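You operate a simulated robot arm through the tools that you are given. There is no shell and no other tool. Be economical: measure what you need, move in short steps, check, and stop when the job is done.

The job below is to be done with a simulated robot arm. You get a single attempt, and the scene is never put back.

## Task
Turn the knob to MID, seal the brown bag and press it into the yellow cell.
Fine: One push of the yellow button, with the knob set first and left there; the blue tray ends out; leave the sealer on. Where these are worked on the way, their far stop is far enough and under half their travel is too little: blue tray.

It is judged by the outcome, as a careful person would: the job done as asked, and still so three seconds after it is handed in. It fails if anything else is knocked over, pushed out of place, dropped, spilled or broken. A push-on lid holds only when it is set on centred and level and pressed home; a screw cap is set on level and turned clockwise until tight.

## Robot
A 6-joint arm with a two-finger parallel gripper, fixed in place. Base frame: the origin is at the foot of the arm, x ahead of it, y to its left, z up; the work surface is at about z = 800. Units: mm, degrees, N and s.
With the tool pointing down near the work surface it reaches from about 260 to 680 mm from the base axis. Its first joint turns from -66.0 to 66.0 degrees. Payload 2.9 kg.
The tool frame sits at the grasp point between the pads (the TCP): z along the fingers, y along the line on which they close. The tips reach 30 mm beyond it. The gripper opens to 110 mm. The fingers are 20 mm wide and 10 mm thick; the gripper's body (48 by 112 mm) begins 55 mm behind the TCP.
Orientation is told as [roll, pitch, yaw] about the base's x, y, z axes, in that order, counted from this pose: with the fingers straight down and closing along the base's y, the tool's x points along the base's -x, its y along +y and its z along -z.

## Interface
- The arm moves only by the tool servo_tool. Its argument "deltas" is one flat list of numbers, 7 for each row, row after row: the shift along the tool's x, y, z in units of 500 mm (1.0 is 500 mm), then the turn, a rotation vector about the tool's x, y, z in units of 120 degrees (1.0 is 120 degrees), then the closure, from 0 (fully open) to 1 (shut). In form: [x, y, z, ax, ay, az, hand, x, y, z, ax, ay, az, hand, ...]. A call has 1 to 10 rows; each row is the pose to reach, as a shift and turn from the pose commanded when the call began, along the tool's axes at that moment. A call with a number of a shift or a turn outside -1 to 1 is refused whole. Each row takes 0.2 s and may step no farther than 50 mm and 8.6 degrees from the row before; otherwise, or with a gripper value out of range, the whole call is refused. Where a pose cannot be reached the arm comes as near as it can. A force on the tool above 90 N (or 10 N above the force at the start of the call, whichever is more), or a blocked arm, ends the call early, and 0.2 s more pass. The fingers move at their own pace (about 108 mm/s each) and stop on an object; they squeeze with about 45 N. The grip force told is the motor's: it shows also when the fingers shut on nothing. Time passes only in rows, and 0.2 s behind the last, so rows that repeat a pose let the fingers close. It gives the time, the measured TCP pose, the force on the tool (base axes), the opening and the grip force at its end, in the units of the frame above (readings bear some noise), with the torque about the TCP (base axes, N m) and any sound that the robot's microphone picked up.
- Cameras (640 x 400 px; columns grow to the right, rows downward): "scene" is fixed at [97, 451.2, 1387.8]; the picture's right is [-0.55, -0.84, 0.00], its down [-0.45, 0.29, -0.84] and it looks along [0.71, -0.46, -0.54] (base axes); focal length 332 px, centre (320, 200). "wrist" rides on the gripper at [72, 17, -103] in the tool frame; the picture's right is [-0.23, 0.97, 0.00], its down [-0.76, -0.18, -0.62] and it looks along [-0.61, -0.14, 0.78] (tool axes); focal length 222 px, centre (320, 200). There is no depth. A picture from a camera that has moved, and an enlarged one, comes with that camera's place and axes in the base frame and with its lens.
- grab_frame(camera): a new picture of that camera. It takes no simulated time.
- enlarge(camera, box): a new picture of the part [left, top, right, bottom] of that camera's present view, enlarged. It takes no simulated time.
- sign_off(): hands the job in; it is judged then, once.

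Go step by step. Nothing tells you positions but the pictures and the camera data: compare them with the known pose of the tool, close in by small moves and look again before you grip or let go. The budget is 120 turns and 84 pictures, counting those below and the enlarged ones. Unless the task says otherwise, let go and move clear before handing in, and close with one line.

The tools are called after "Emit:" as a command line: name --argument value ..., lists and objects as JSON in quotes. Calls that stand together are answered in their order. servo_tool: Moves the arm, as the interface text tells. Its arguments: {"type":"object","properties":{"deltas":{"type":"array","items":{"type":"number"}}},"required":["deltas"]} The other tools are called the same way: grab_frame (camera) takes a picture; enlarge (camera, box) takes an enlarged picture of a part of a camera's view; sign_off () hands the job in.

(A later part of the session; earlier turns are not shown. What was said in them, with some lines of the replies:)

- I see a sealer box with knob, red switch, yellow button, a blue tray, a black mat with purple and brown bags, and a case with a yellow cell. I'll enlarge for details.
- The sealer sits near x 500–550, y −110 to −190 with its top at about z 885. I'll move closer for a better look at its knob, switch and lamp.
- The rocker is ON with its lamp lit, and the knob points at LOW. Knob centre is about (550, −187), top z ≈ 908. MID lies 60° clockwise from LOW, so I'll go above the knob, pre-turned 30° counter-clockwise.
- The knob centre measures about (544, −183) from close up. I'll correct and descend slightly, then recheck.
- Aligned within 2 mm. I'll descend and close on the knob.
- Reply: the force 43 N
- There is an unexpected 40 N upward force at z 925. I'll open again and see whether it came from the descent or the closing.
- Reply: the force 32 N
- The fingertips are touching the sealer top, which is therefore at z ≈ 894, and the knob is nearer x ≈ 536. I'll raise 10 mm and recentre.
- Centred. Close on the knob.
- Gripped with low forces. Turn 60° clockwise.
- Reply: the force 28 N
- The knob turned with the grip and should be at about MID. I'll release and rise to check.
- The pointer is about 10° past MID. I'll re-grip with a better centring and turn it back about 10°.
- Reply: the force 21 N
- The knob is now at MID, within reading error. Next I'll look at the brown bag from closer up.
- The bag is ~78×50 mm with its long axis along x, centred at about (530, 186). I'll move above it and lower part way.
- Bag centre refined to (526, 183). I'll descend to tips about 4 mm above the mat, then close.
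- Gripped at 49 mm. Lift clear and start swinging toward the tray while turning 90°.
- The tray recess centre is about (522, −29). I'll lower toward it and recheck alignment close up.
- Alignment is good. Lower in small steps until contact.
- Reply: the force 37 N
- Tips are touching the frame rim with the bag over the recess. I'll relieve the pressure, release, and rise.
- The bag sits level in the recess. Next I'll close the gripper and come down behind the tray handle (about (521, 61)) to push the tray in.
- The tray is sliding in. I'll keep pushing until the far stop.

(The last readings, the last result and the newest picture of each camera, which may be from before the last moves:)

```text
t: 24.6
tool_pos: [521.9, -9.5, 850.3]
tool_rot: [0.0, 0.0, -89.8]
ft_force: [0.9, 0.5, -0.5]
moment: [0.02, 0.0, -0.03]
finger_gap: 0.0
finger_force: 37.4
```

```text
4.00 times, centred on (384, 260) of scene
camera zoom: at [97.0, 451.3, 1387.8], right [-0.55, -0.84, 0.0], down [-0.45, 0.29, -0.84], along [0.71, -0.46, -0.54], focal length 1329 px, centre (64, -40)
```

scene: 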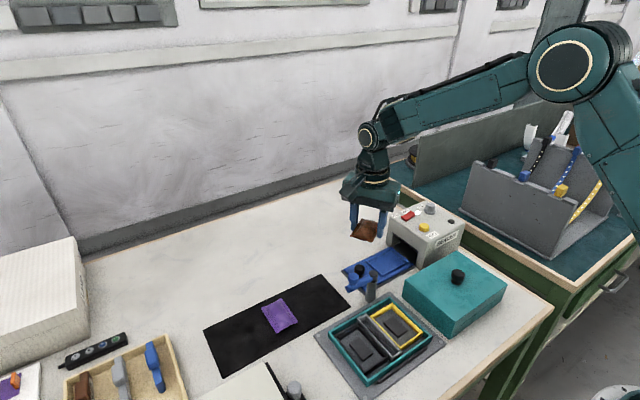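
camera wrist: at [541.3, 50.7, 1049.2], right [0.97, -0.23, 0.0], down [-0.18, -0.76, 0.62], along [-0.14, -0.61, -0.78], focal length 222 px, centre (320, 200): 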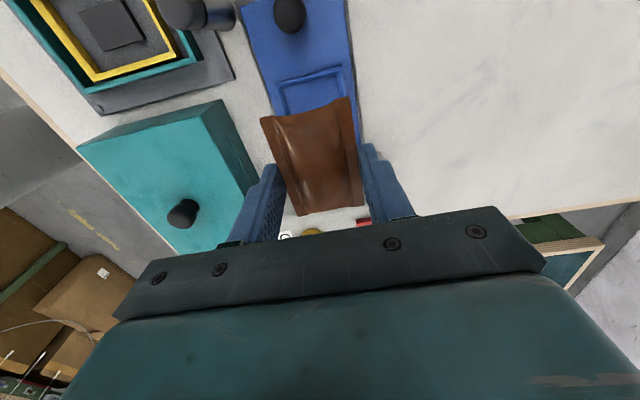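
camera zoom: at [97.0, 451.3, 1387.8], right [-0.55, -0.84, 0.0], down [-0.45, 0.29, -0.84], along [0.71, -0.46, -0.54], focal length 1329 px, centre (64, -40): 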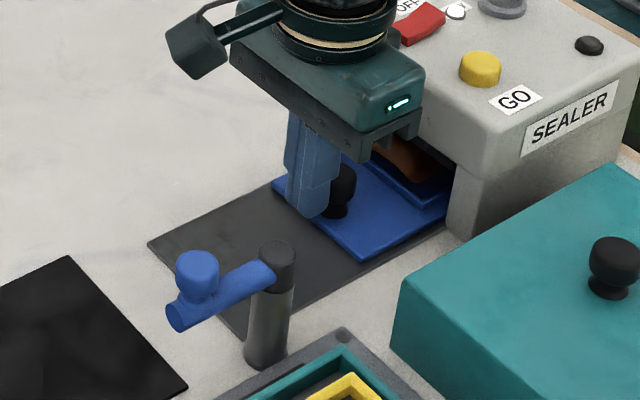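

Emit:
servo_tool --deltas '[-0.02, 0, 0, 0, 0, 0, 1, -0.04, 0, 0, 0, 0, 0, 1, -0.06, 0, 0, 0, 0, 0, 1]'

Emit:
enlarge --camera "scene" --box '[320, 210, 448, 310]'

```text
t: 25.4
tool_pos: [521.6, -20.7, 852.4]
tool_rot: [-0.1, 1.4, -87.7]
ft_force: [-10.7, 78.3, 12.4]
moment: [0.82, 0.11, -0.2]
finger_gap: 0.0
finger_force: 37.5
```

```text
4.00 times, centred on (384, 260) of scene
camera zoom: at [96.4, 453.1, 1387.2], right [-0.55, -0.84, 0.0], down [-0.45, 0.29, -0.85], along [0.71, -0.47, -0.53], focal length 1329 px, centre (64, -40)
```

zoom: 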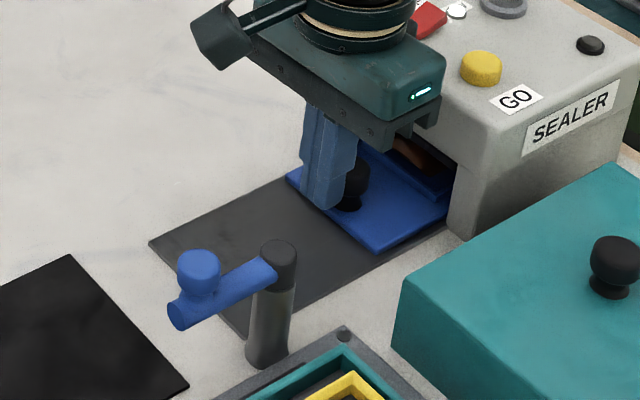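

The tray hit its far stop. I'll back off, rise, and move near the GO button to locate it exactly.

Emit:
servo_tool --deltas '[0.06, 0, 0, 0, 0, 0, 1, 0.08, 0, -0.06, 0, 0, 0, 1, 0.06, 0, -0.14, 0, 0, 0, 1, 0.0, -0.03, -0.2, 0, 0, 0, 1, -0.06, -0.056, -0.22, 0, 0, 0, 1]'

Emit:
grab_frame --camera "wrist"

Emit:
enlarge --camera "scene" --box '[350, 190, 478, 290]'

```text
t: 26.6
tool_pos: [493.7, -68.1, 960.8]
tool_rot: [0.0, 0.0, -89.9]
ft_force: [1.3, -0.6, -0.2]
moment: [0.0, 0.02, -0.01]
finger_gap: 0.1
finger_force: 37.8
```

```text
37 pictures are left
camera wrist: at [512.1, 5.2, 1064.6], right [0.97, -0.22, 0.0], down [-0.18, -0.76, 0.62], along [-0.14, -0.61, -0.78], focal length 222 px, centre (320, 200)
```

wrist: 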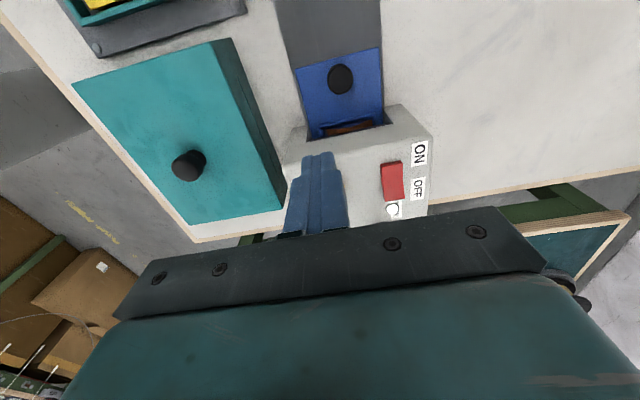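

```text
4.00 times, centred on (414, 240) of scene
camera zoom: at [96.9, 451.3, 1387.8], right [-0.55, -0.84, 0.0], down [-0.45, 0.29, -0.84], along [0.71, -0.46, -0.54], focal length 1329 px, centre (-56, 40)
```

zoom: 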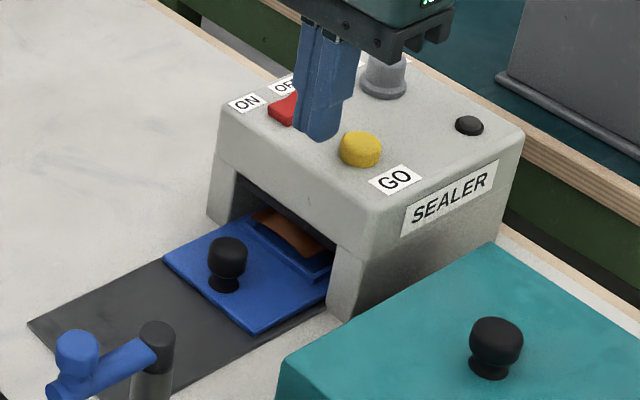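

Emit:
enlarge --camera "wrist" --box '[280, 40, 440, 150]'

Emit:
enlarge --camera "scene" --box '[375, 225, 439, 275]'

```text
3.64 times, centred on (360, 95) of wrist
camera zoom: at [512.1, 5.2, 1064.6], right [0.97, -0.22, 0.0], down [-0.18, -0.76, 0.62], along [-0.14, -0.61, -0.78], focal length 808 px, centre (174, 582)
```

zoom: 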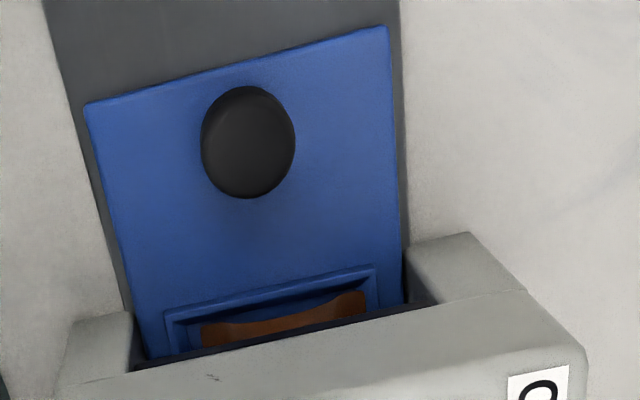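

```text
8.00 times, centred on (407, 250) of scene
camera zoom: at [96.9, 451.3, 1387.8], right [-0.55, -0.84, 0.0], down [-0.45, 0.29, -0.84], along [0.71, -0.46, -0.54], focal length 2657 px, centre (-376, -200)
```

zoom: 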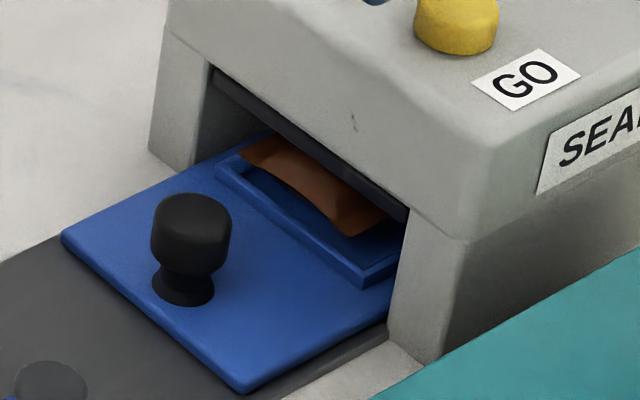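

The tray is at its stop with the bag mouth under the sealing bar. GO is at about (494, −115). I'll move just above it.

Emit:
servo_tool --deltas '[-0.05, 0, 0, 0, 0, 0, 1, -0.094, 0.001, 0.0, 0, 0, 0, 1, -0.094, 0.001, 0.02, 0, 0, 0, 1]'

Emit:
enlarge --camera "scene" --box '[390, 190, 470, 250]'

Emit:
enlarge --camera "wrist" --box '[240, 120, 400, 220]'

```text
t: 27.4
tool_pos: [495.5, -115.0, 950.0]
tool_rot: [0.0, 0.0, -89.8]
ft_force: [-1.1, -0.1, 0.2]
moment: [-0.01, 0.02, -0.01]
finger_gap: 0.0
finger_force: 38.0
```

```text
6.67 times, centred on (430, 220) of scene
camera zoom: at [97.0, 451.2, 1387.8], right [-0.55, -0.84, 0.0], down [-0.45, 0.29, -0.84], along [0.71, -0.46, -0.54], focal length 2214 px, centre (-413, 67)
```

zoom: 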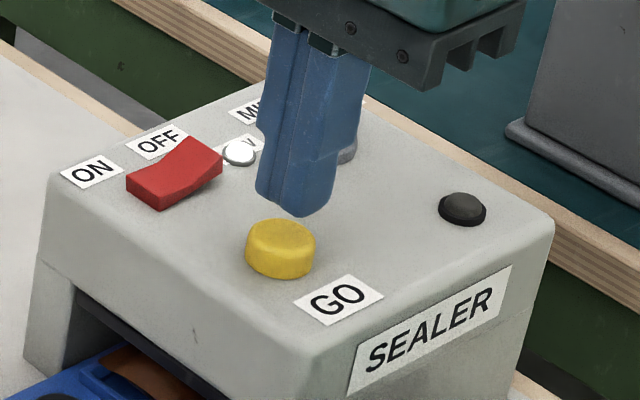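

```text
4.00 times, centred on (320, 170) of wrist
camera zoom: at [512.4, -41.8, 1053.9], right [0.97, -0.22, 0.0], down [-0.18, -0.76, 0.62], along [-0.14, -0.61, -0.78], focal length 888 px, centre (320, 320)
```

zoom: 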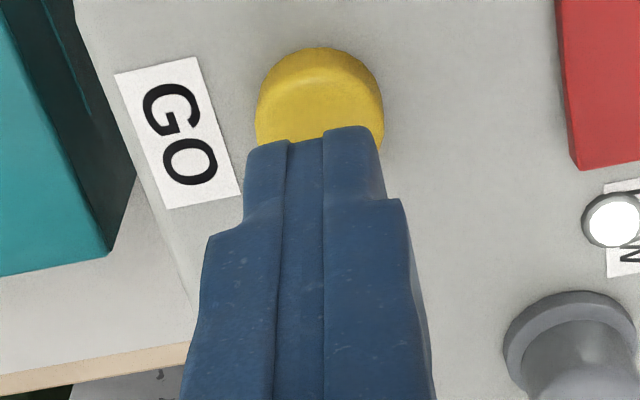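

Offset is about 5 mm; correct it and press down gently.

Emit:
servo_tool --deltas '[0.011, 0.003, 0, 0, 0, 0, 1, 0.011, 0.003, 0.014, 0, 0, 0, 1, 0.011, 0.003, 0.022, 0, 0, 0, 1]'

```text
t: 28.2
tool_pos: [496.8, -109.2, 941.0]
tool_rot: [0.0, 0.1, -90.0]
ft_force: [0.4, 0.0, 0.8]
moment: [0.0, 0.0, -0.01]
finger_gap: 0.0
finger_force: 37.7
```

Emit:
servo_tool --deltas '[0, 0, 0.006, 0, 0, 0, 1, 0, 0, 0.012, 0, 0, 0, 1]'

```text
t: 28.8
tool_pos: [494.7, -109.9, 934.5]
tool_rot: [0.1, 0.1, -89.9]
ft_force: [-0.6, 0.6, 1.6]
moment: [0.01, 0.01, 0.0]
finger_gap: 0.1
finger_force: 38.1
heard: click
```

Emit:
enlarge --camera "scene" --box '[380, 190, 476, 260]'

```text
5.71 times, centred on (428, 225) of scene
camera zoom: at [96.9, 451.3, 1387.8], right [-0.55, -0.84, 0.0], down [-0.45, 0.29, -0.84], along [0.71, -0.46, -0.54], focal length 1898 px, centre (-297, 57)
```

zoom: 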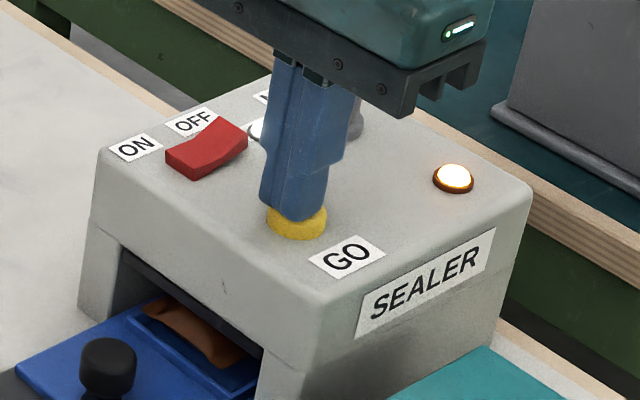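

The lamp lit, so the sealing cycle is running. I'll lift straight up and wait, moving above the handle.

Emit:
servo_tool --deltas '[0, 0, -0.04, 0, 0, 0, 1, 0, 0, -0.08, 0, 0, 0, 1, 0.05, 0.02, -0.08, 0, 0, 0, 0.8, 0.1, 0.05, -0.08, 0, 0, 0, 0.5, 0.14, 0.05, -0.08, 0, 0, 0, 0.5, 0.14, 0.05, -0.08, 0, 0, 0, 0.5, 0.14, 0.05, -0.08, 0, 0, 0, 0.5]'

Emit:
grab_frame --camera "wrist"

Emit:
enlarge --camera "scene" --box '[350, 190, 478, 290]'

```text
t: 30.4
tool_pos: [519.8, -40.3, 972.9]
tool_rot: [0.0, 0.1, -89.9]
ft_force: [-0.3, -0.3, 0.1]
moment: [0.02, 0.0, -0.01]
finger_gap: 55.1
finger_force: 0.1
```

```text
30 pictures are left
camera wrist: at [537.9, 33.2, 1076.0], right [0.97, -0.23, 0.0], down [-0.18, -0.76, 0.62], along [-0.14, -0.61, -0.78], focal length 222 px, centre (320, 200)
```

wrist: 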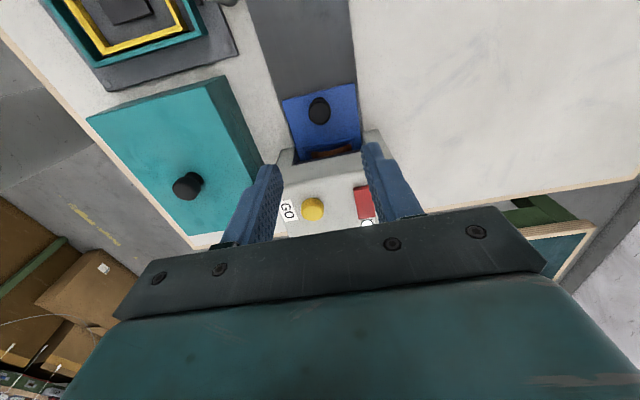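

```text
4.00 times, centred on (414, 240) of scene
camera zoom: at [97.0, 451.3, 1387.8], right [-0.55, -0.84, 0.0], down [-0.45, 0.29, -0.84], along [0.71, -0.46, -0.54], focal length 1329 px, centre (-56, 40)
```

zoom: 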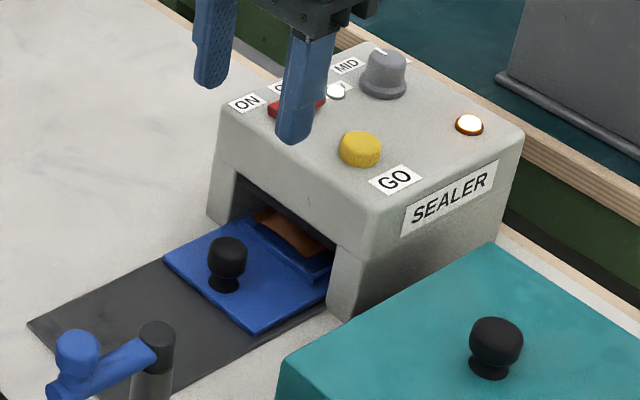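

The lamp is still lit. Wait a little longer before touching the tray.

Emit:
servo_tool --deltas '[0.005, 0.001, 0.03, 0, 0, 0, 0.5, 0.005, 0.001, 0.06, 0, 0, 0, 0.5, 0.005, 0.001, 0.12, 0, 0, 0, 0.5, 0.005, 0.001, 0.12, 0, 0, 0, 0.5, 0.005, 0.001, 0.12, 0, 0, 0, 0.5, 0.005, 0.001, 0.12, 0, 0, 0, 0.5, 0.005, 0.001, 0.12, 0, 0, 0, 0.5, 0.005, 0.001, 0.12, 0, 0, 0, 0.5, 0.005, 0.001, 0.12, 0, 0, 0, 0.5, 0.005, 0.001, 0.12, 0, 0, 0, 0.5]'

Emit:
enlarge --camera "scene" --box '[350, 190, 478, 290]'

```text
t: 32.6
tool_pos: [521.6, -37.2, 913.0]
tool_rot: [0.0, 0.1, -89.9]
ft_force: [0.1, 0.0, 0.3]
moment: [0.02, 0.05, -0.01]
finger_gap: 55.0
finger_force: 0.1
```

```text
4.00 times, centred on (414, 240) of scene
camera zoom: at [97.0, 451.2, 1387.8], right [-0.55, -0.84, 0.0], down [-0.45, 0.29, -0.84], along [0.71, -0.46, -0.54], focal length 1329 px, centre (-56, 40)
```

zoom: 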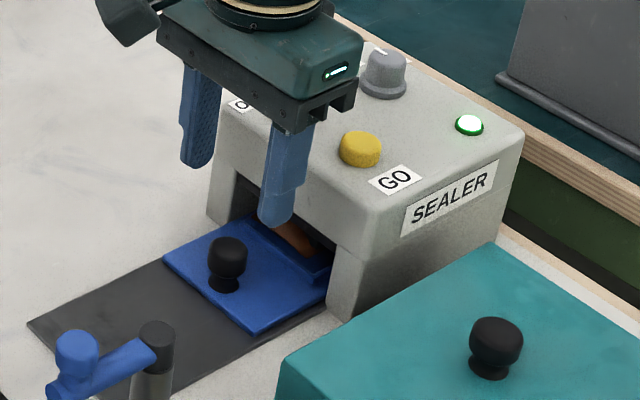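

The lamp went green, so the seal is done. Check alignment with the handle.

Emit:
enlarge --camera "wrist" --box '[220, 50, 420, 220]'

```text
2.35 times, centred on (320, 135) of wrist
camera zoom: at [538.6, 35.6, 1017.1], right [0.97, -0.23, 0.0], down [-0.18, -0.76, 0.62], along [-0.14, -0.61, -0.78], focal length 523 px, centre (320, 353)
```

zoom: 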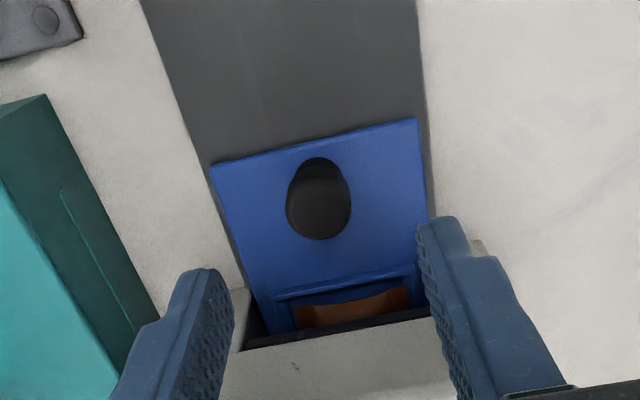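

Aligned. Descend and grip the handle.

Emit:
servo_tool --deltas '[0.002, 0, 0.05, 0, 0, 0, 0.5, 0.002, 0, 0.1, 0, 0, 0, 0.5, 0.002, 0, 0.126, 0, 0, 0, 0.5, 0.002, 0, 0.126, 0, 0, 0, 0.9, 0.002, 0, 0.126, 0, 0, 0, 0.9]'

Emit:
enlarge --camera "scene" --box '[350, 210, 446, 280]'

```text
t: 33.8
tool_pos: [519.5, -36.5, 849.0]
tool_rot: [-0.3, 0.0, -89.9]
ft_force: [-6.8, 1.0, 1.9]
moment: [-0.03, 0.05, 0.03]
finger_gap: 23.1
finger_force: 44.9
```

```text
5.71 times, centred on (398, 245) of scene
camera zoom: at [96.8, 451.3, 1387.8], right [-0.55, -0.84, 0.0], down [-0.45, 0.29, -0.84], along [0.71, -0.46, -0.54], focal length 1898 px, centre (-126, -57)
```

zoom: 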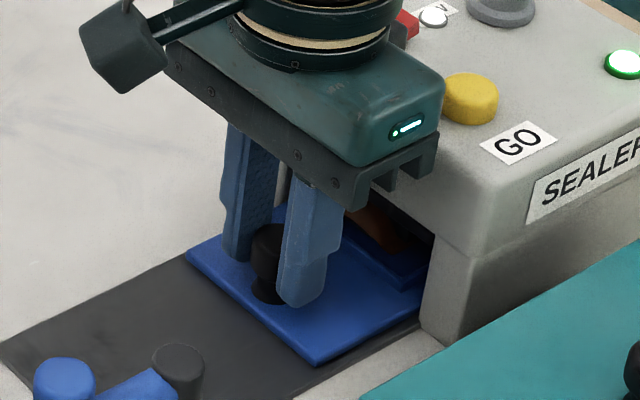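

Gripped. Pull the tray out.

Emit:
servo_tool --deltas '[0.03, 0, 0, 0, 0, 0, 0.9, 0.06, 0, 0, 0, 0, 0, 0.9, 0.09, 0, 0, 0, 0, 0, 0.9, 0.12, 0, 0, 0, 0, 0, 0.9, 0.15, 0, 0, 0, 0, 0, 0.9, 0.18, 0, 0, 0, 0, 0, 0.9]'

Emit:
enlarge --camera "scene" --box '[320, 210, 448, 310]'

```text
t: 35.2
tool_pos: [520.1, 53.8, 850.1]
tool_rot: [-0.2, 0.0, -89.8]
ft_force: [-13.8, -1.1, -9.0]
moment: [-0.03, 0.11, -0.01]
finger_gap: 23.0
finger_force: 45.4
```

```text
4.00 times, centred on (384, 260) of scene
camera zoom: at [96.8, 451.2, 1387.8], right [-0.55, -0.84, 0.0], down [-0.45, 0.29, -0.84], along [0.71, -0.46, -0.54], focal length 1329 px, centre (64, -40)
```

zoom: 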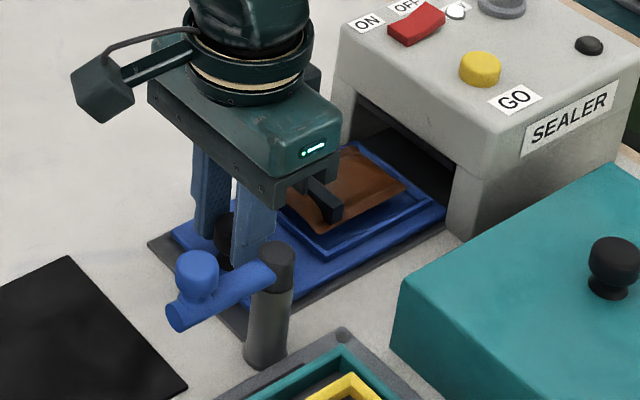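

Emit:
servo_tool --deltas '[0.008, 0, 0, 0, 0, 0, 0.9, 0.016, 0, 0, 0, 0, 0, 0.9, 0.02, 0, 0, 0, 0, 0, 0.9]'

```text
t: 36.0
tool_pos: [521.0, 63.3, 851.1]
tool_rot: [-0.2, 0.0, -89.8]
ft_force: [-15.0, -1.8, -6.0]
moment: [0.18, 0.16, -0.04]
finger_gap: 23.4
finger_force: 45.0
```

Emit:
servo_tool --deltas '[0.006, 0, 0, 0, 0, 0, 0.9, 0.012, 0, 0, 0, 0, 0, 0.9]'

Emit:
enlarge --camera "scene" --box '[320, 210, 448, 310]'

```text
t: 36.6
tool_pos: [519.8, 65.6, 849.5]
tool_rot: [-0.2, -0.5, -90.6]
ft_force: [-14.0, -33.6, -4.0]
moment: [-0.33, 0.17, 0.02]
finger_gap: 23.4
finger_force: 44.4
```

```text
4.00 times, centred on (384, 260) of scene
camera zoom: at [96.8, 450.4, 1388.1], right [-0.55, -0.84, 0.0], down [-0.45, 0.29, -0.84], along [0.71, -0.46, -0.54], focal length 1329 px, centre (64, -40)
```

zoom: 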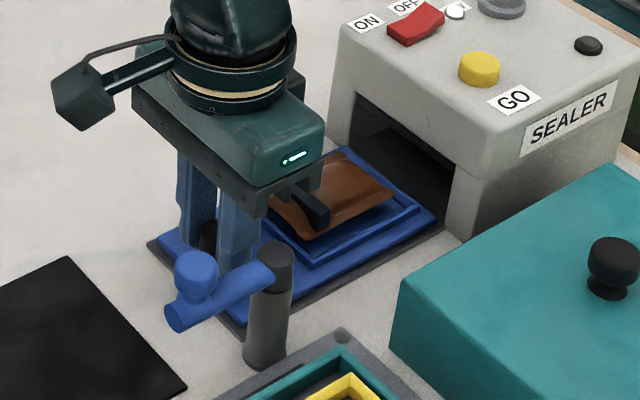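

The tray is out at its stop. Release, rise, and return above the bag.

Emit:
servo_tool --deltas '[-0.006, 0, 0, 0, 0, 0, 0.9, -0.006, 0, 0, 0, 0, 0, 0.5, -0.006, 0, 0, 0, 0, 0, 0.5, -0.006, 0, -0.08, 0, 0, 0, 0.5, -0.05, 0, -0.14, 0, 0, 0, 0.4, -0.12, 0, -0.14, 0, 0, 0, 0.35, -0.19, 0, -0.1, 0, 0, 0, 0.35]'

Emit:
enlarge --camera "wrist" --box '[200, 40, 440, 220]'

```text
t: 38.2
tool_pos: [520.5, -24.9, 900.1]
tool_rot: [0.0, 0.0, -89.8]
ft_force: [0.3, -0.5, -0.1]
moment: [0.01, -0.01, 0.0]
finger_gap: 71.6
finger_force: 0.0
```

```text
2.22 times, centred on (320, 130) of wrist
camera zoom: at [538.7, 48.8, 1003.7], right [0.97, -0.22, 0.0], down [-0.18, -0.76, 0.62], along [-0.14, -0.61, -0.78], focal length 494 px, centre (320, 356)
```

zoom: 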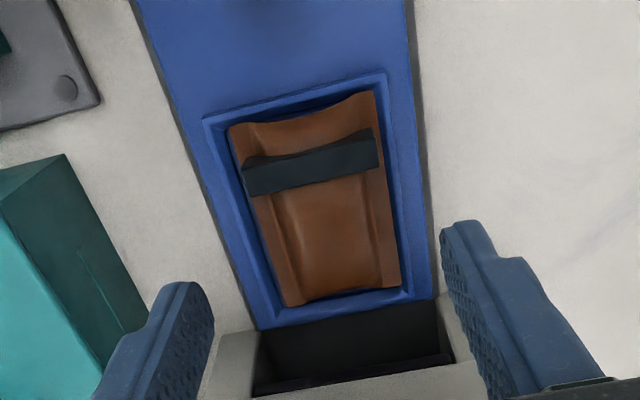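

The bag now has a dark seal band near its +y end. I'll grip at the middle, clear of the band, with tips just above the frame rim.

Emit:
servo_tool --deltas '[-0.012, 0.003, 0.04, 0, 0, 0, 0.35, -0.012, 0.003, 0.08, 0, 0, 0, 0.35, -0.012, 0.003, 0.104, 0, 0, 0, 0.35]'

Emit:
enlarge --camera "scene" --box '[350, 225, 430, 285]'

```text
t: 39.0
tool_pos: [522.6, -31.4, 848.1]
tool_rot: [0.0, -0.1, -89.9]
ft_force: [-0.6, 0.0, 1.0]
moment: [0.02, 0.04, -0.02]
finger_gap: 71.4
finger_force: 0.1
```

```text
6.67 times, centred on (390, 255) of scene
camera zoom: at [97.0, 451.2, 1387.8], right [-0.55, -0.84, 0.0], down [-0.45, 0.29, -0.84], along [0.71, -0.46, -0.54], focal length 2214 px, centre (-147, -167)
```

zoom: 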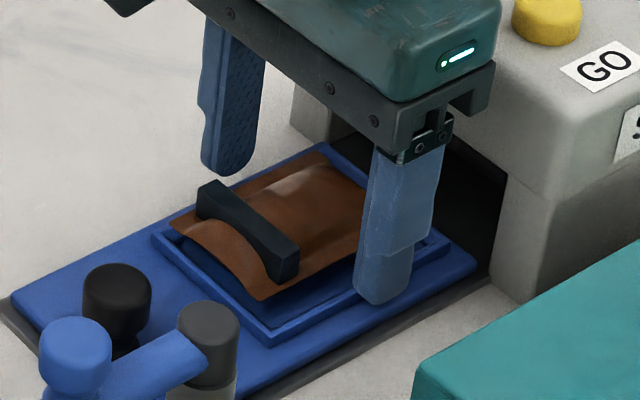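

Emit:
servo_tool --deltas '[0, 0, 0.001, 0, 0, 0, 0.65, 0, 0, 0.001, 0, 0, 0, 0.65, 0, 0, -0.02, 0, 0, 0, 0.65, 0, 0, -0.05, 0, 0, 0, 0.65]'

Emit:
enlarge --camera "scene" --box '[350, 215, 430, 285]'

```text
t: 40.0
tool_pos: [522.0, -32.6, 873.3]
tool_rot: [0.0, 0.1, -89.9]
ft_force: [1.0, 0.3, -0.4]
moment: [0.02, 0.0, 0.0]
finger_gap: 48.6
finger_force: 44.9
```

```text
5.71 times, centred on (390, 250) of scene
camera zoom: at [97.0, 451.2, 1387.8], right [-0.55, -0.84, 0.0], down [-0.45, 0.29, -0.84], along [0.71, -0.46, -0.54], focal length 1898 px, centre (-80, -86)
```

zoom: 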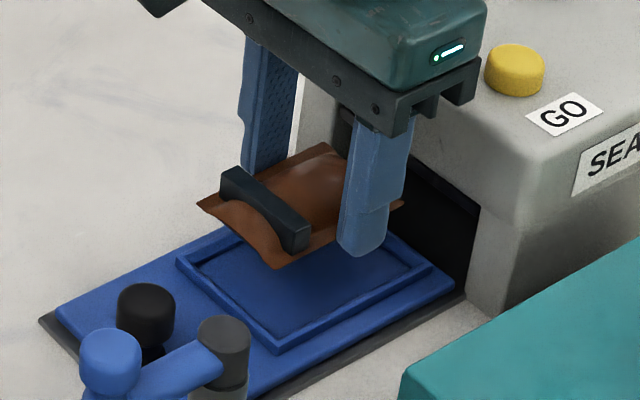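

Held at 48.6 mm. I'll lift high and swing over to the case, turning back to yaw 0.

Emit:
servo_tool --deltas '[0, 0, -0.09, 0, 0, 0, 0.65, 0, 0, -0.18, 0, 0, 0, 0.65, 0.03, -0.036, -0.2, 0, 0, -0.07, 0.65, 0.06, -0.073, -0.2, 0, 0, -0.14, 0.65, 0.09, -0.11, -0.2, 0, 0, -0.21, 0.65, 0.12, -0.147, -0.2, 0, 0, -0.28, 0.65, 0.15, -0.184, -0.2, 0, 0, -0.35, 0.65, 0.18, -0.221, -0.2, 0, 0, -0.42, 0.65, 0.21, -0.258, -0.2, 0, 0, -0.49, 0.65, 0.244, -0.295, -0.2, 0, 0, -0.56, 0.65]'

```text
t: 42.2
tool_pos: [374.6, 89.5, 972.9]
tool_rot: [0.1, 0.0, -22.5]
ft_force: [-0.1, 0.6, -0.4]
moment: [-0.04, -0.02, -0.03]
finger_gap: 48.8
finger_force: 45.0
```

Emit:
servo_tool --deltas '[0, 0, 0, 0, 0, -0.07, 0.65, 0, 0, 0, 0, 0, -0.13, 0.65, 0, 0, 0, 0, 0, -0.187, 0.65, 0, 0, 0.06, 0, 0, -0.187, 0.65]'

Emit:
enlarge --camera "wrist" --box '[180, 0, 460, 230]'

Emit:
enlarge --camera "scene" --box '[310, 240, 450, 400]'

```text
t: 43.2
tool_pos: [375.0, 89.6, 943.6]
tool_rot: [0.0, -0.1, -0.1]
ft_force: [-0.9, 0.0, -0.5]
moment: [0.01, -0.02, -0.01]
finger_gap: 48.8
finger_force: 45.1
```

```text
1.74 times, centred on (320, 115) of wrist
camera zoom: at [303.5, 108.5, 1047.0], right [0.23, 0.97, 0.0], down [0.76, -0.18, 0.62], along [0.61, -0.14, -0.78], focal length 386 px, centre (320, 348)
```

zoom: 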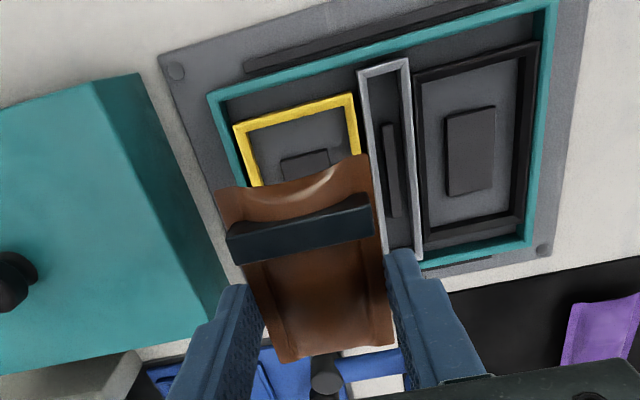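

```text
2.50 times, centred on (380, 320) of scene
camera zoom: at [97.0, 451.2, 1387.8], right [-0.55, -0.84, 0.0], down [-0.45, 0.29, -0.84], along [0.71, -0.46, -0.54], focal length 830 px, centre (170, -100)
```

zoom: 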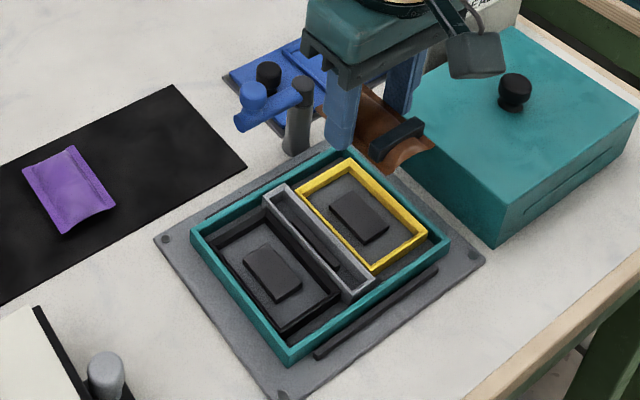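

Bag and cell are within 4 mm. I'll correct and descend to inspect the heights.

Emit:
servo_tool --deltas '[0.002, -0.006, 0.05, 0, 0, 0, 0.65, 0.002, -0.006, 0.1, 0, 0, 0, 0.65, 0.002, -0.006, 0.15, 0, 0, 0, 0.65]'

Emit:
enlarge --camera "wrist" --box '[200, 40, 440, 220]'

Emit:
enlarge --camera "scene" --box '[360, 270, 440, 350]'

```text
t: 44.0
tool_pos: [374.8, 87.1, 868.3]
tool_rot: [0.0, 0.0, -0.2]
ft_force: [0.4, -0.4, -1.0]
moment: [-0.01, -0.02, -0.01]
finger_gap: 48.6
finger_force: 44.7
```

```text
2.22 times, centred on (320, 130) of wrist
camera zoom: at [302.1, 104.9, 971.8], right [0.23, 0.97, 0.0], down [0.76, -0.18, 0.62], along [0.61, -0.14, -0.78], focal length 494 px, centre (320, 356)
```

zoom: 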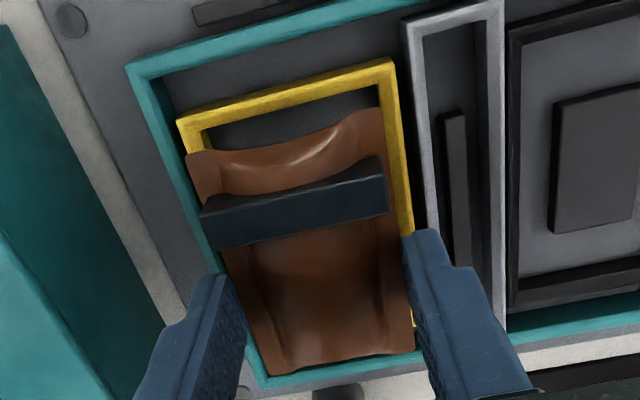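

```text
5.00 times, centred on (400, 310) of scene
camera zoom: at [97.0, 451.2, 1387.8], right [-0.55, -0.84, 0.0], down [-0.45, 0.29, -0.84], along [0.71, -0.46, -0.54], focal length 1661 px, centre (-80, -350)
```

zoom: 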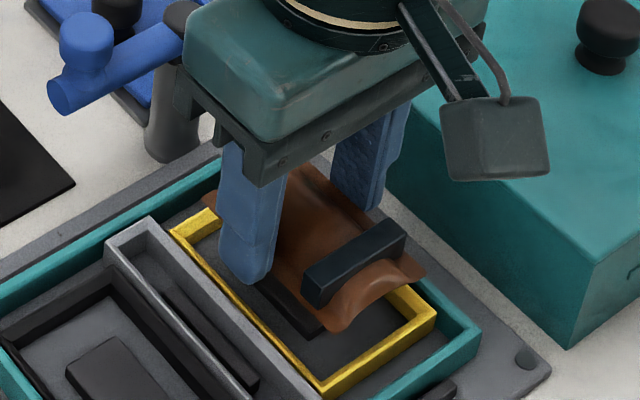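

Well aligned (bag and cell centres agree within about 1 mm). Lower slowly, watching force.

Emit:
servo_tool --deltas '[0, -0.001, 0.01, 0, 0, 0, 0.65, 0, -0.001, 0.02, 0, 0, 0, 0.65, 0, -0.001, 0.028, 0, 0, 0, 0.65]'

Emit:
enlarge --camera "scene" --box '[360, 270, 440, 350]'

Emit:
enlarge --camera "wrist" --box '[200, 40, 440, 220]'

```text
t: 44.8
tool_pos: [374.7, 86.3, 854.3]
tool_rot: [0.0, 0.0, -0.2]
ft_force: [0.3, 1.0, -1.1]
moment: [0.0, -0.03, 0.01]
finger_gap: 48.8
finger_force: 45.0
```

```text
5.00 times, centred on (400, 310) of scene
camera zoom: at [97.0, 451.2, 1387.8], right [-0.55, -0.84, 0.0], down [-0.45, 0.29, -0.84], along [0.71, -0.46, -0.54], focal length 1661 px, centre (-80, -350)
```

zoom: 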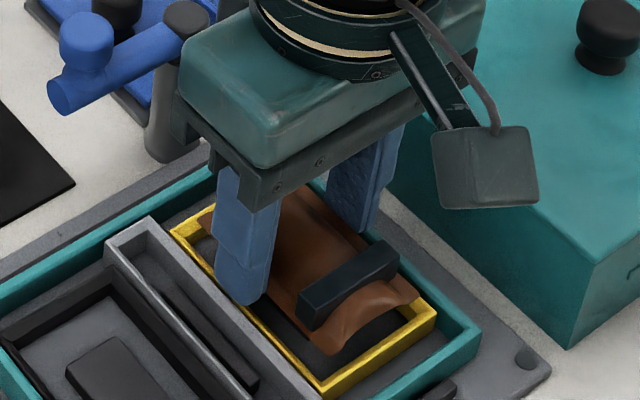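

```text
2.22 times, centred on (320, 130) of wrist
camera zoom: at [302.7, 104.9, 958.0], right [0.23, 0.97, 0.0], down [0.76, -0.18, 0.62], along [0.61, -0.14, -0.78], focal length 494 px, centre (320, 356)
```

zoom: 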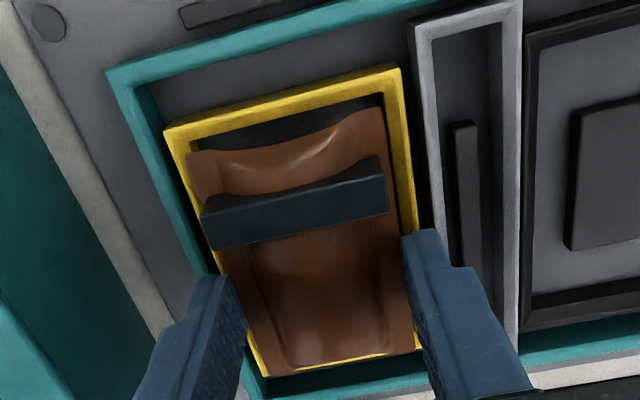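

Emit:
servo_tool --deltas '[0, 0, 0.006, 0, 0, 0, 0.65, 0, 0, 0.012, 0, 0, 0, 0.65]'

```text
t: 45.4
tool_pos: [374.1, 87.4, 850.8]
tool_rot: [-0.1, -0.3, -0.3]
ft_force: [-14.7, 0.9, 66.4]
moment: [-2.26, 0.51, -0.49]
finger_gap: 48.6
finger_force: 44.9
```

Emit:
servo_tool --deltas '[0, 0, -0.006, 0, 0, 0, 0.65, 0, 0, -0.008, 0, 0, 0, 0.65]'

Emit:
enlarge --camera "wrist" --box '[220, 60, 420, 230]'

Emit:
enlarge --camera "scene" --box '[370, 280, 430, 340]'

```text
t: 46.0
tool_pos: [373.5, 86.4, 852.0]
tool_rot: [0.1, 0.0, -0.3]
ft_force: [-0.8, -1.8, 13.9]
moment: [-0.55, 0.0, 0.0]
finger_gap: 48.5
finger_force: 45.3
```

```text
2.35 times, centred on (320, 145) of wrist
camera zoom: at [302.6, 104.8, 955.4], right [0.23, 0.97, 0.0], down [0.76, -0.18, 0.62], along [0.61, -0.14, -0.78], focal length 523 px, centre (320, 329)
```

zoom: 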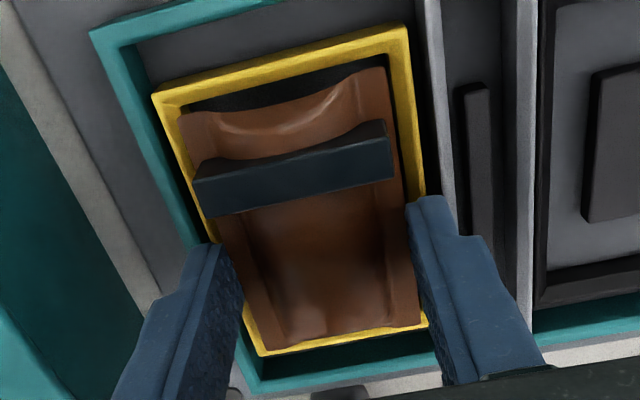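

```text
6.67 times, centred on (400, 310) of scene
camera zoom: at [96.8, 451.2, 1387.9], right [-0.55, -0.84, 0.0], down [-0.45, 0.29, -0.84], along [0.71, -0.46, -0.54], focal length 2214 px, centre (-213, -533)
```

zoom: 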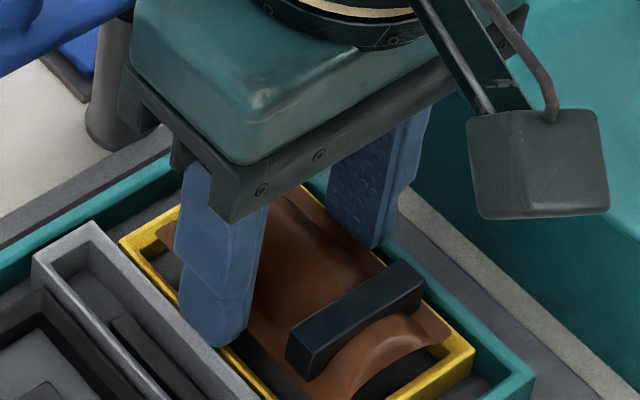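

The tips rest on the rim with the bag's underside inside the cell. Release slightly, rise and inspect.

Emit:
servo_tool --deltas '[0, 0, -0.002, 0, 0, 0, 0.65, 0, 0, -0.002, 0, 0, 0, 0.48, 0, 0, -0.002, 0, 0, 0, 0.48, 0, 0, -0.04, 0, 0, 0, 0.48, 0, 0, -0.1, 0, 0, 0, 0.48]'

Emit:
enlarge --camera "wrist" --box '[200, 40, 440, 220]'

Emit:
enlarge --camera "scene" --box '[360, 280, 440, 350]'

```text
t: 47.2
tool_pos: [376.0, 87.2, 902.8]
tool_rot: [0.2, 0.1, -0.2]
ft_force: [0.1, 0.5, -0.1]
moment: [-0.01, -0.04, 0.01]
finger_gap: 57.4
finger_force: 0.0
```

```text
2.22 times, centred on (320, 130) of wrist
camera zoom: at [303.1, 105.2, 1007.1], right [0.23, 0.97, 0.0], down [0.76, -0.18, 0.62], along [0.61, -0.14, -0.78], focal length 494 px, centre (320, 356)
```

zoom: 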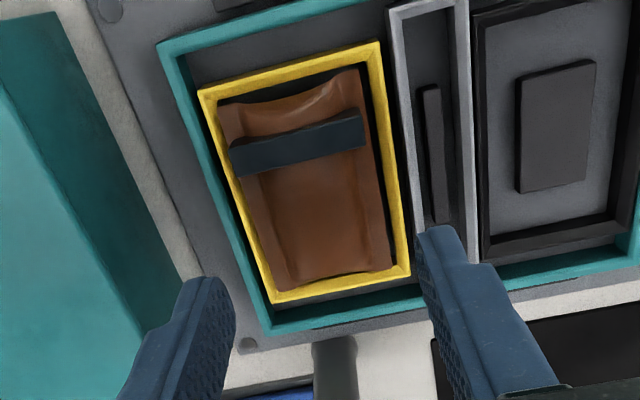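

```text
5.71 times, centred on (400, 315) of scene
camera zoom: at [97.0, 451.2, 1387.8], right [-0.55, -0.84, 0.0], down [-0.45, 0.29, -0.84], along [0.71, -0.46, -0.54], focal length 1898 px, centre (-137, -457)
```

zoom: 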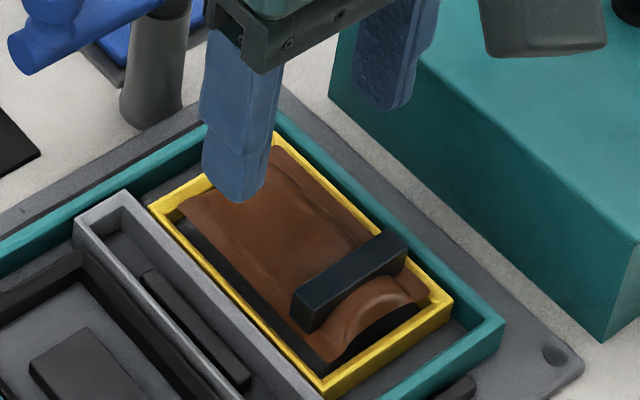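

The bag lies inside the yellow cell. Now press it home with closed fingertips at its centre.

Emit:
servo_tool --deltas '[0.007, 0.002, 0.0, 0, 0, 0, 1, 0.007, 0.002, 0.0, 0, 0, 0, 1, 0.007, 0.002, 0.04, 0, 0, 0, 1, 0.007, 0.002, 0.07, 0, 0, 0, 1, 0.007, 0.002, 0.08, 0, 0, 0, 1]'

Emit:
servo_tool --deltas '[0, 0, 0.006, 0, 0, 0, 1, 0, 0, 0.012, 0, 0, 0, 1, 0, 0, 0.018, 0, 0, 0, 1]'

```text
t: 48.4
tool_pos: [371.8, 88.5, 864.4]
tool_rot: [0.1, -0.1, -0.2]
ft_force: [-4.7, 0.9, 26.2]
moment: [0.02, 0.24, -0.04]
finger_gap: 0.0
finger_force: 37.9
```

```text
t: 48.9
tool_pos: [371.2, 88.0, 865.5]
tool_rot: [0.0, -0.2, -0.2]
ft_force: [-8.2, -2.7, 20.8]
moment: [-0.11, 0.31, -0.03]
finger_gap: 0.0
finger_force: 37.8
stopped in row 2: the force on the tool passed its limit at 96 N (the readings are from after the stop); the commanded pose is now the measured one
```

Emit:
servo_tool --deltas '[0, 0, -0.06, 0, 0, 0, 1, 0, 0, -0.12, 0, 0, 0, 1]'

Emit:
enlarge --camera "wrist" --box '[220, 20, 420, 180]'

Emit:
enlarge --camera "scene" --box '[370, 285, 434, 341]'

```text
t: 49.5
tool_pos: [371.6, 87.5, 924.9]
tool_rot: [0.0, -0.3, -0.2]
ft_force: [0.4, 0.3, -0.2]
moment: [-0.04, 0.0, 0.0]
finger_gap: 0.1
finger_force: 38.0
```

```text
2.50 times, centred on (320, 100) of wrist
camera zoom: at [299.4, 105.8, 1026.9], right [0.23, 0.97, 0.0], down [0.76, -0.18, 0.63], along [0.61, -0.14, -0.78], focal length 555 px, centre (320, 450)
```

zoom: 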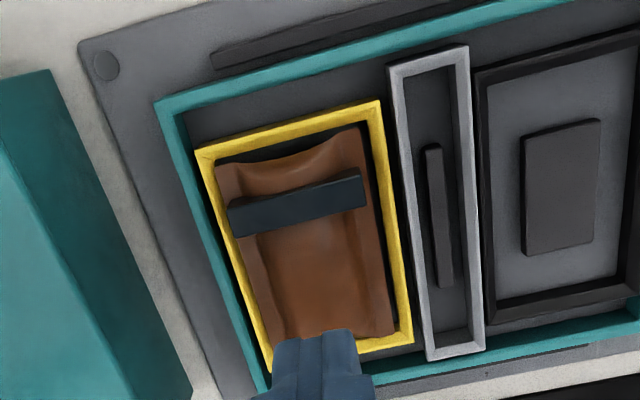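

```text
7.14 times, centred on (402, 313) of scene
camera zoom: at [97.0, 451.2, 1387.8], right [-0.55, -0.84, 0.0], down [-0.45, 0.29, -0.84], along [0.71, -0.46, -0.54], focal length 2372 px, centre (-266, -607)
```

zoom: 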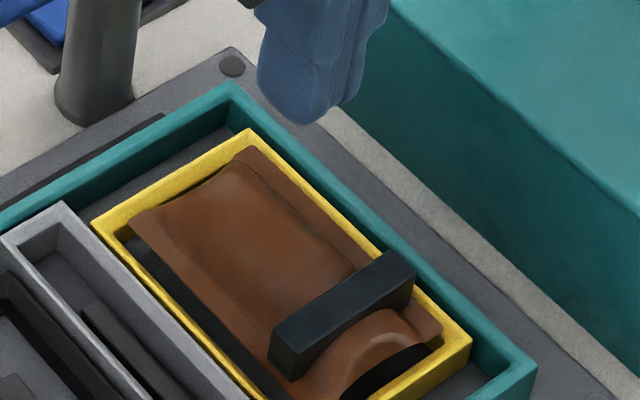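

Emit:
enlarge --camera "scene" --box '[378, 296, 418, 341]'

Emit:
enlarge --camera "wrist" --box '[275, 50, 395, 165]'

```text
8.89 times, centred on (398, 318) of scene
camera zoom: at [97.0, 451.2, 1387.8], right [-0.55, -0.84, 0.0], down [-0.45, 0.29, -0.84], along [0.71, -0.46, -0.54], focal length 2952 px, centre (-373, -853)
```

zoom: 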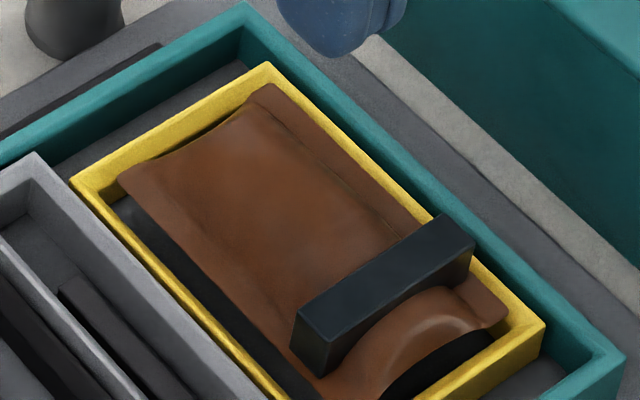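

```text
3.48 times, centred on (335, 108) of wrist
camera zoom: at [299.4, 105.8, 1026.9], right [0.23, 0.97, 0.0], down [0.76, -0.18, 0.63], along [0.61, -0.14, -0.78], focal length 773 px, centre (268, 522)
```

zoom: 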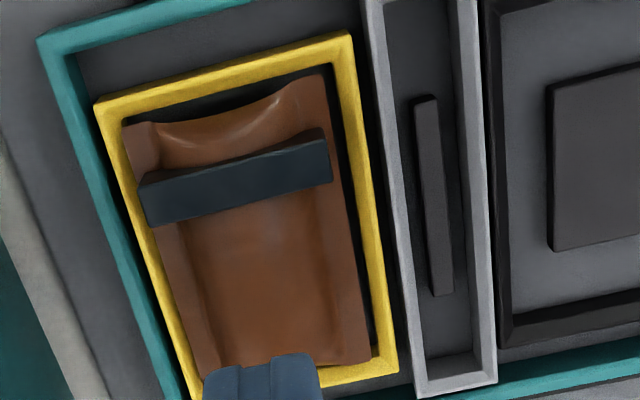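

The bag sits level and bottomed in the yellow cell; it took 96 N with no further motion. I'll retract clear and do a last check.

Emit:
servo_tool --deltas '[0, 0, -0.08, 0, 0, 0, 1, 0, 0, -0.17, 0, 0, 0, 0.7, 0, 0, -0.26, 0, 0, 0, 0.5, 0.0, -0.08, -0.34, 0, 0, 0, 0.5, 0, -0.16, -0.4, 0, 0, 0, 0.5]'

Emit:
enlarge --camera "scene" --box '[310, 190, 490, 350]'

Emit:
enlarge --camera "scene" --box '[395, 195, 467, 245]'

```text
refused: row 4 steps farther than a row can; nothing moved
```

```text
2.50 times, centred on (400, 270) of scene
camera zoom: at [97.0, 451.2, 1387.8], right [-0.55, -0.84, 0.0], down [-0.45, 0.29, -0.84], along [0.71, -0.46, -0.54], focal length 830 px, centre (120, 25)
```

zoom: 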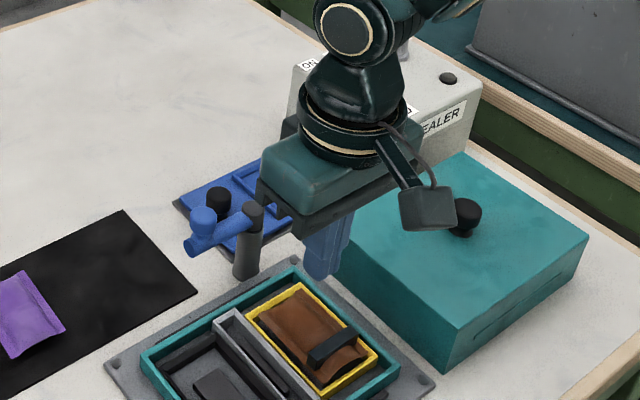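

```text
8.00 times, centred on (431, 220) of scene
camera zoom: at [97.0, 451.2, 1387.8], right [-0.55, -0.84, 0.0], down [-0.45, 0.29, -0.84], along [0.71, -0.46, -0.54], focal length 2657 px, centre (-568, 40)
```

zoom: 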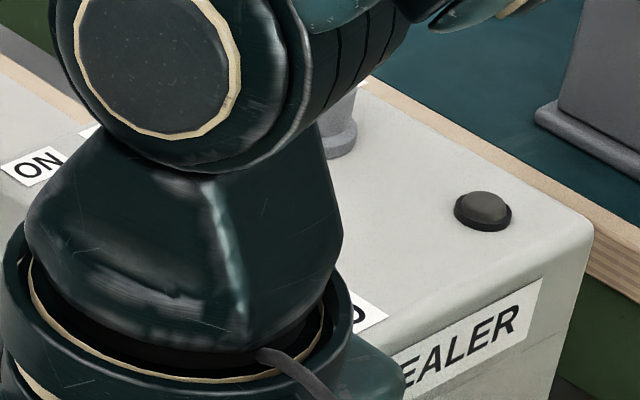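

The retract was refused for too large a step; I'll redo it with shorter rows, then check the sealer panel.

Emit:
servo_tool --deltas '[0, 0, -0.08, 0, 0, 0, 1, 0, 0, -0.16, 0, 0, 0, 0.7, 0, 0, -0.24, 0, 0, 0, 0.5, 0.0, 0, -0.32, 0, 0, 0, 0.5, 0, 0, -0.4, 0, 0, 0, 0.5, 0, 0, -0.48, 0, 0, 0, 0.5]'

Emit:
enlarge --camera "scene" --box '[310, 190, 490, 350]'

```text
t: 50.9
tool_pos: [370.8, 87.1, 1164.7]
tool_rot: [0.1, -0.1, -0.1]
ft_force: [0.2, -0.3, 0.0]
moment: [-0.04, 0.0, 0.01]
finger_gap: 55.0
finger_force: 0.1
```

```text
2.50 times, centred on (400, 270) of scene
camera zoom: at [97.0, 451.2, 1387.8], right [-0.55, -0.84, 0.0], down [-0.45, 0.29, -0.84], along [0.71, -0.46, -0.54], focal length 830 px, centre (120, 25)
```

zoom: 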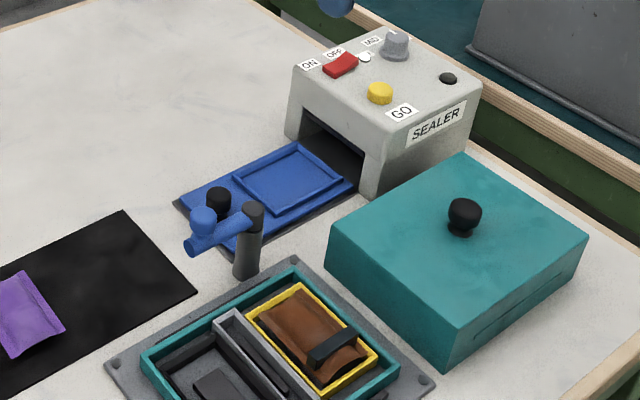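

The tray is out, the knob is at MID, the sealer is on, and the sealed brown bag is in the yellow cell with the arm clear. I'm handing in.

Emit:
sign_off

```text
The job is handed in.
```

The brown bag is sealed and pressed into the yellow cell. The knob reads MID to within a few degrees by picture. I pushed the yellow button once, after setting the knob. The blue tray is out and the sealer is still on.
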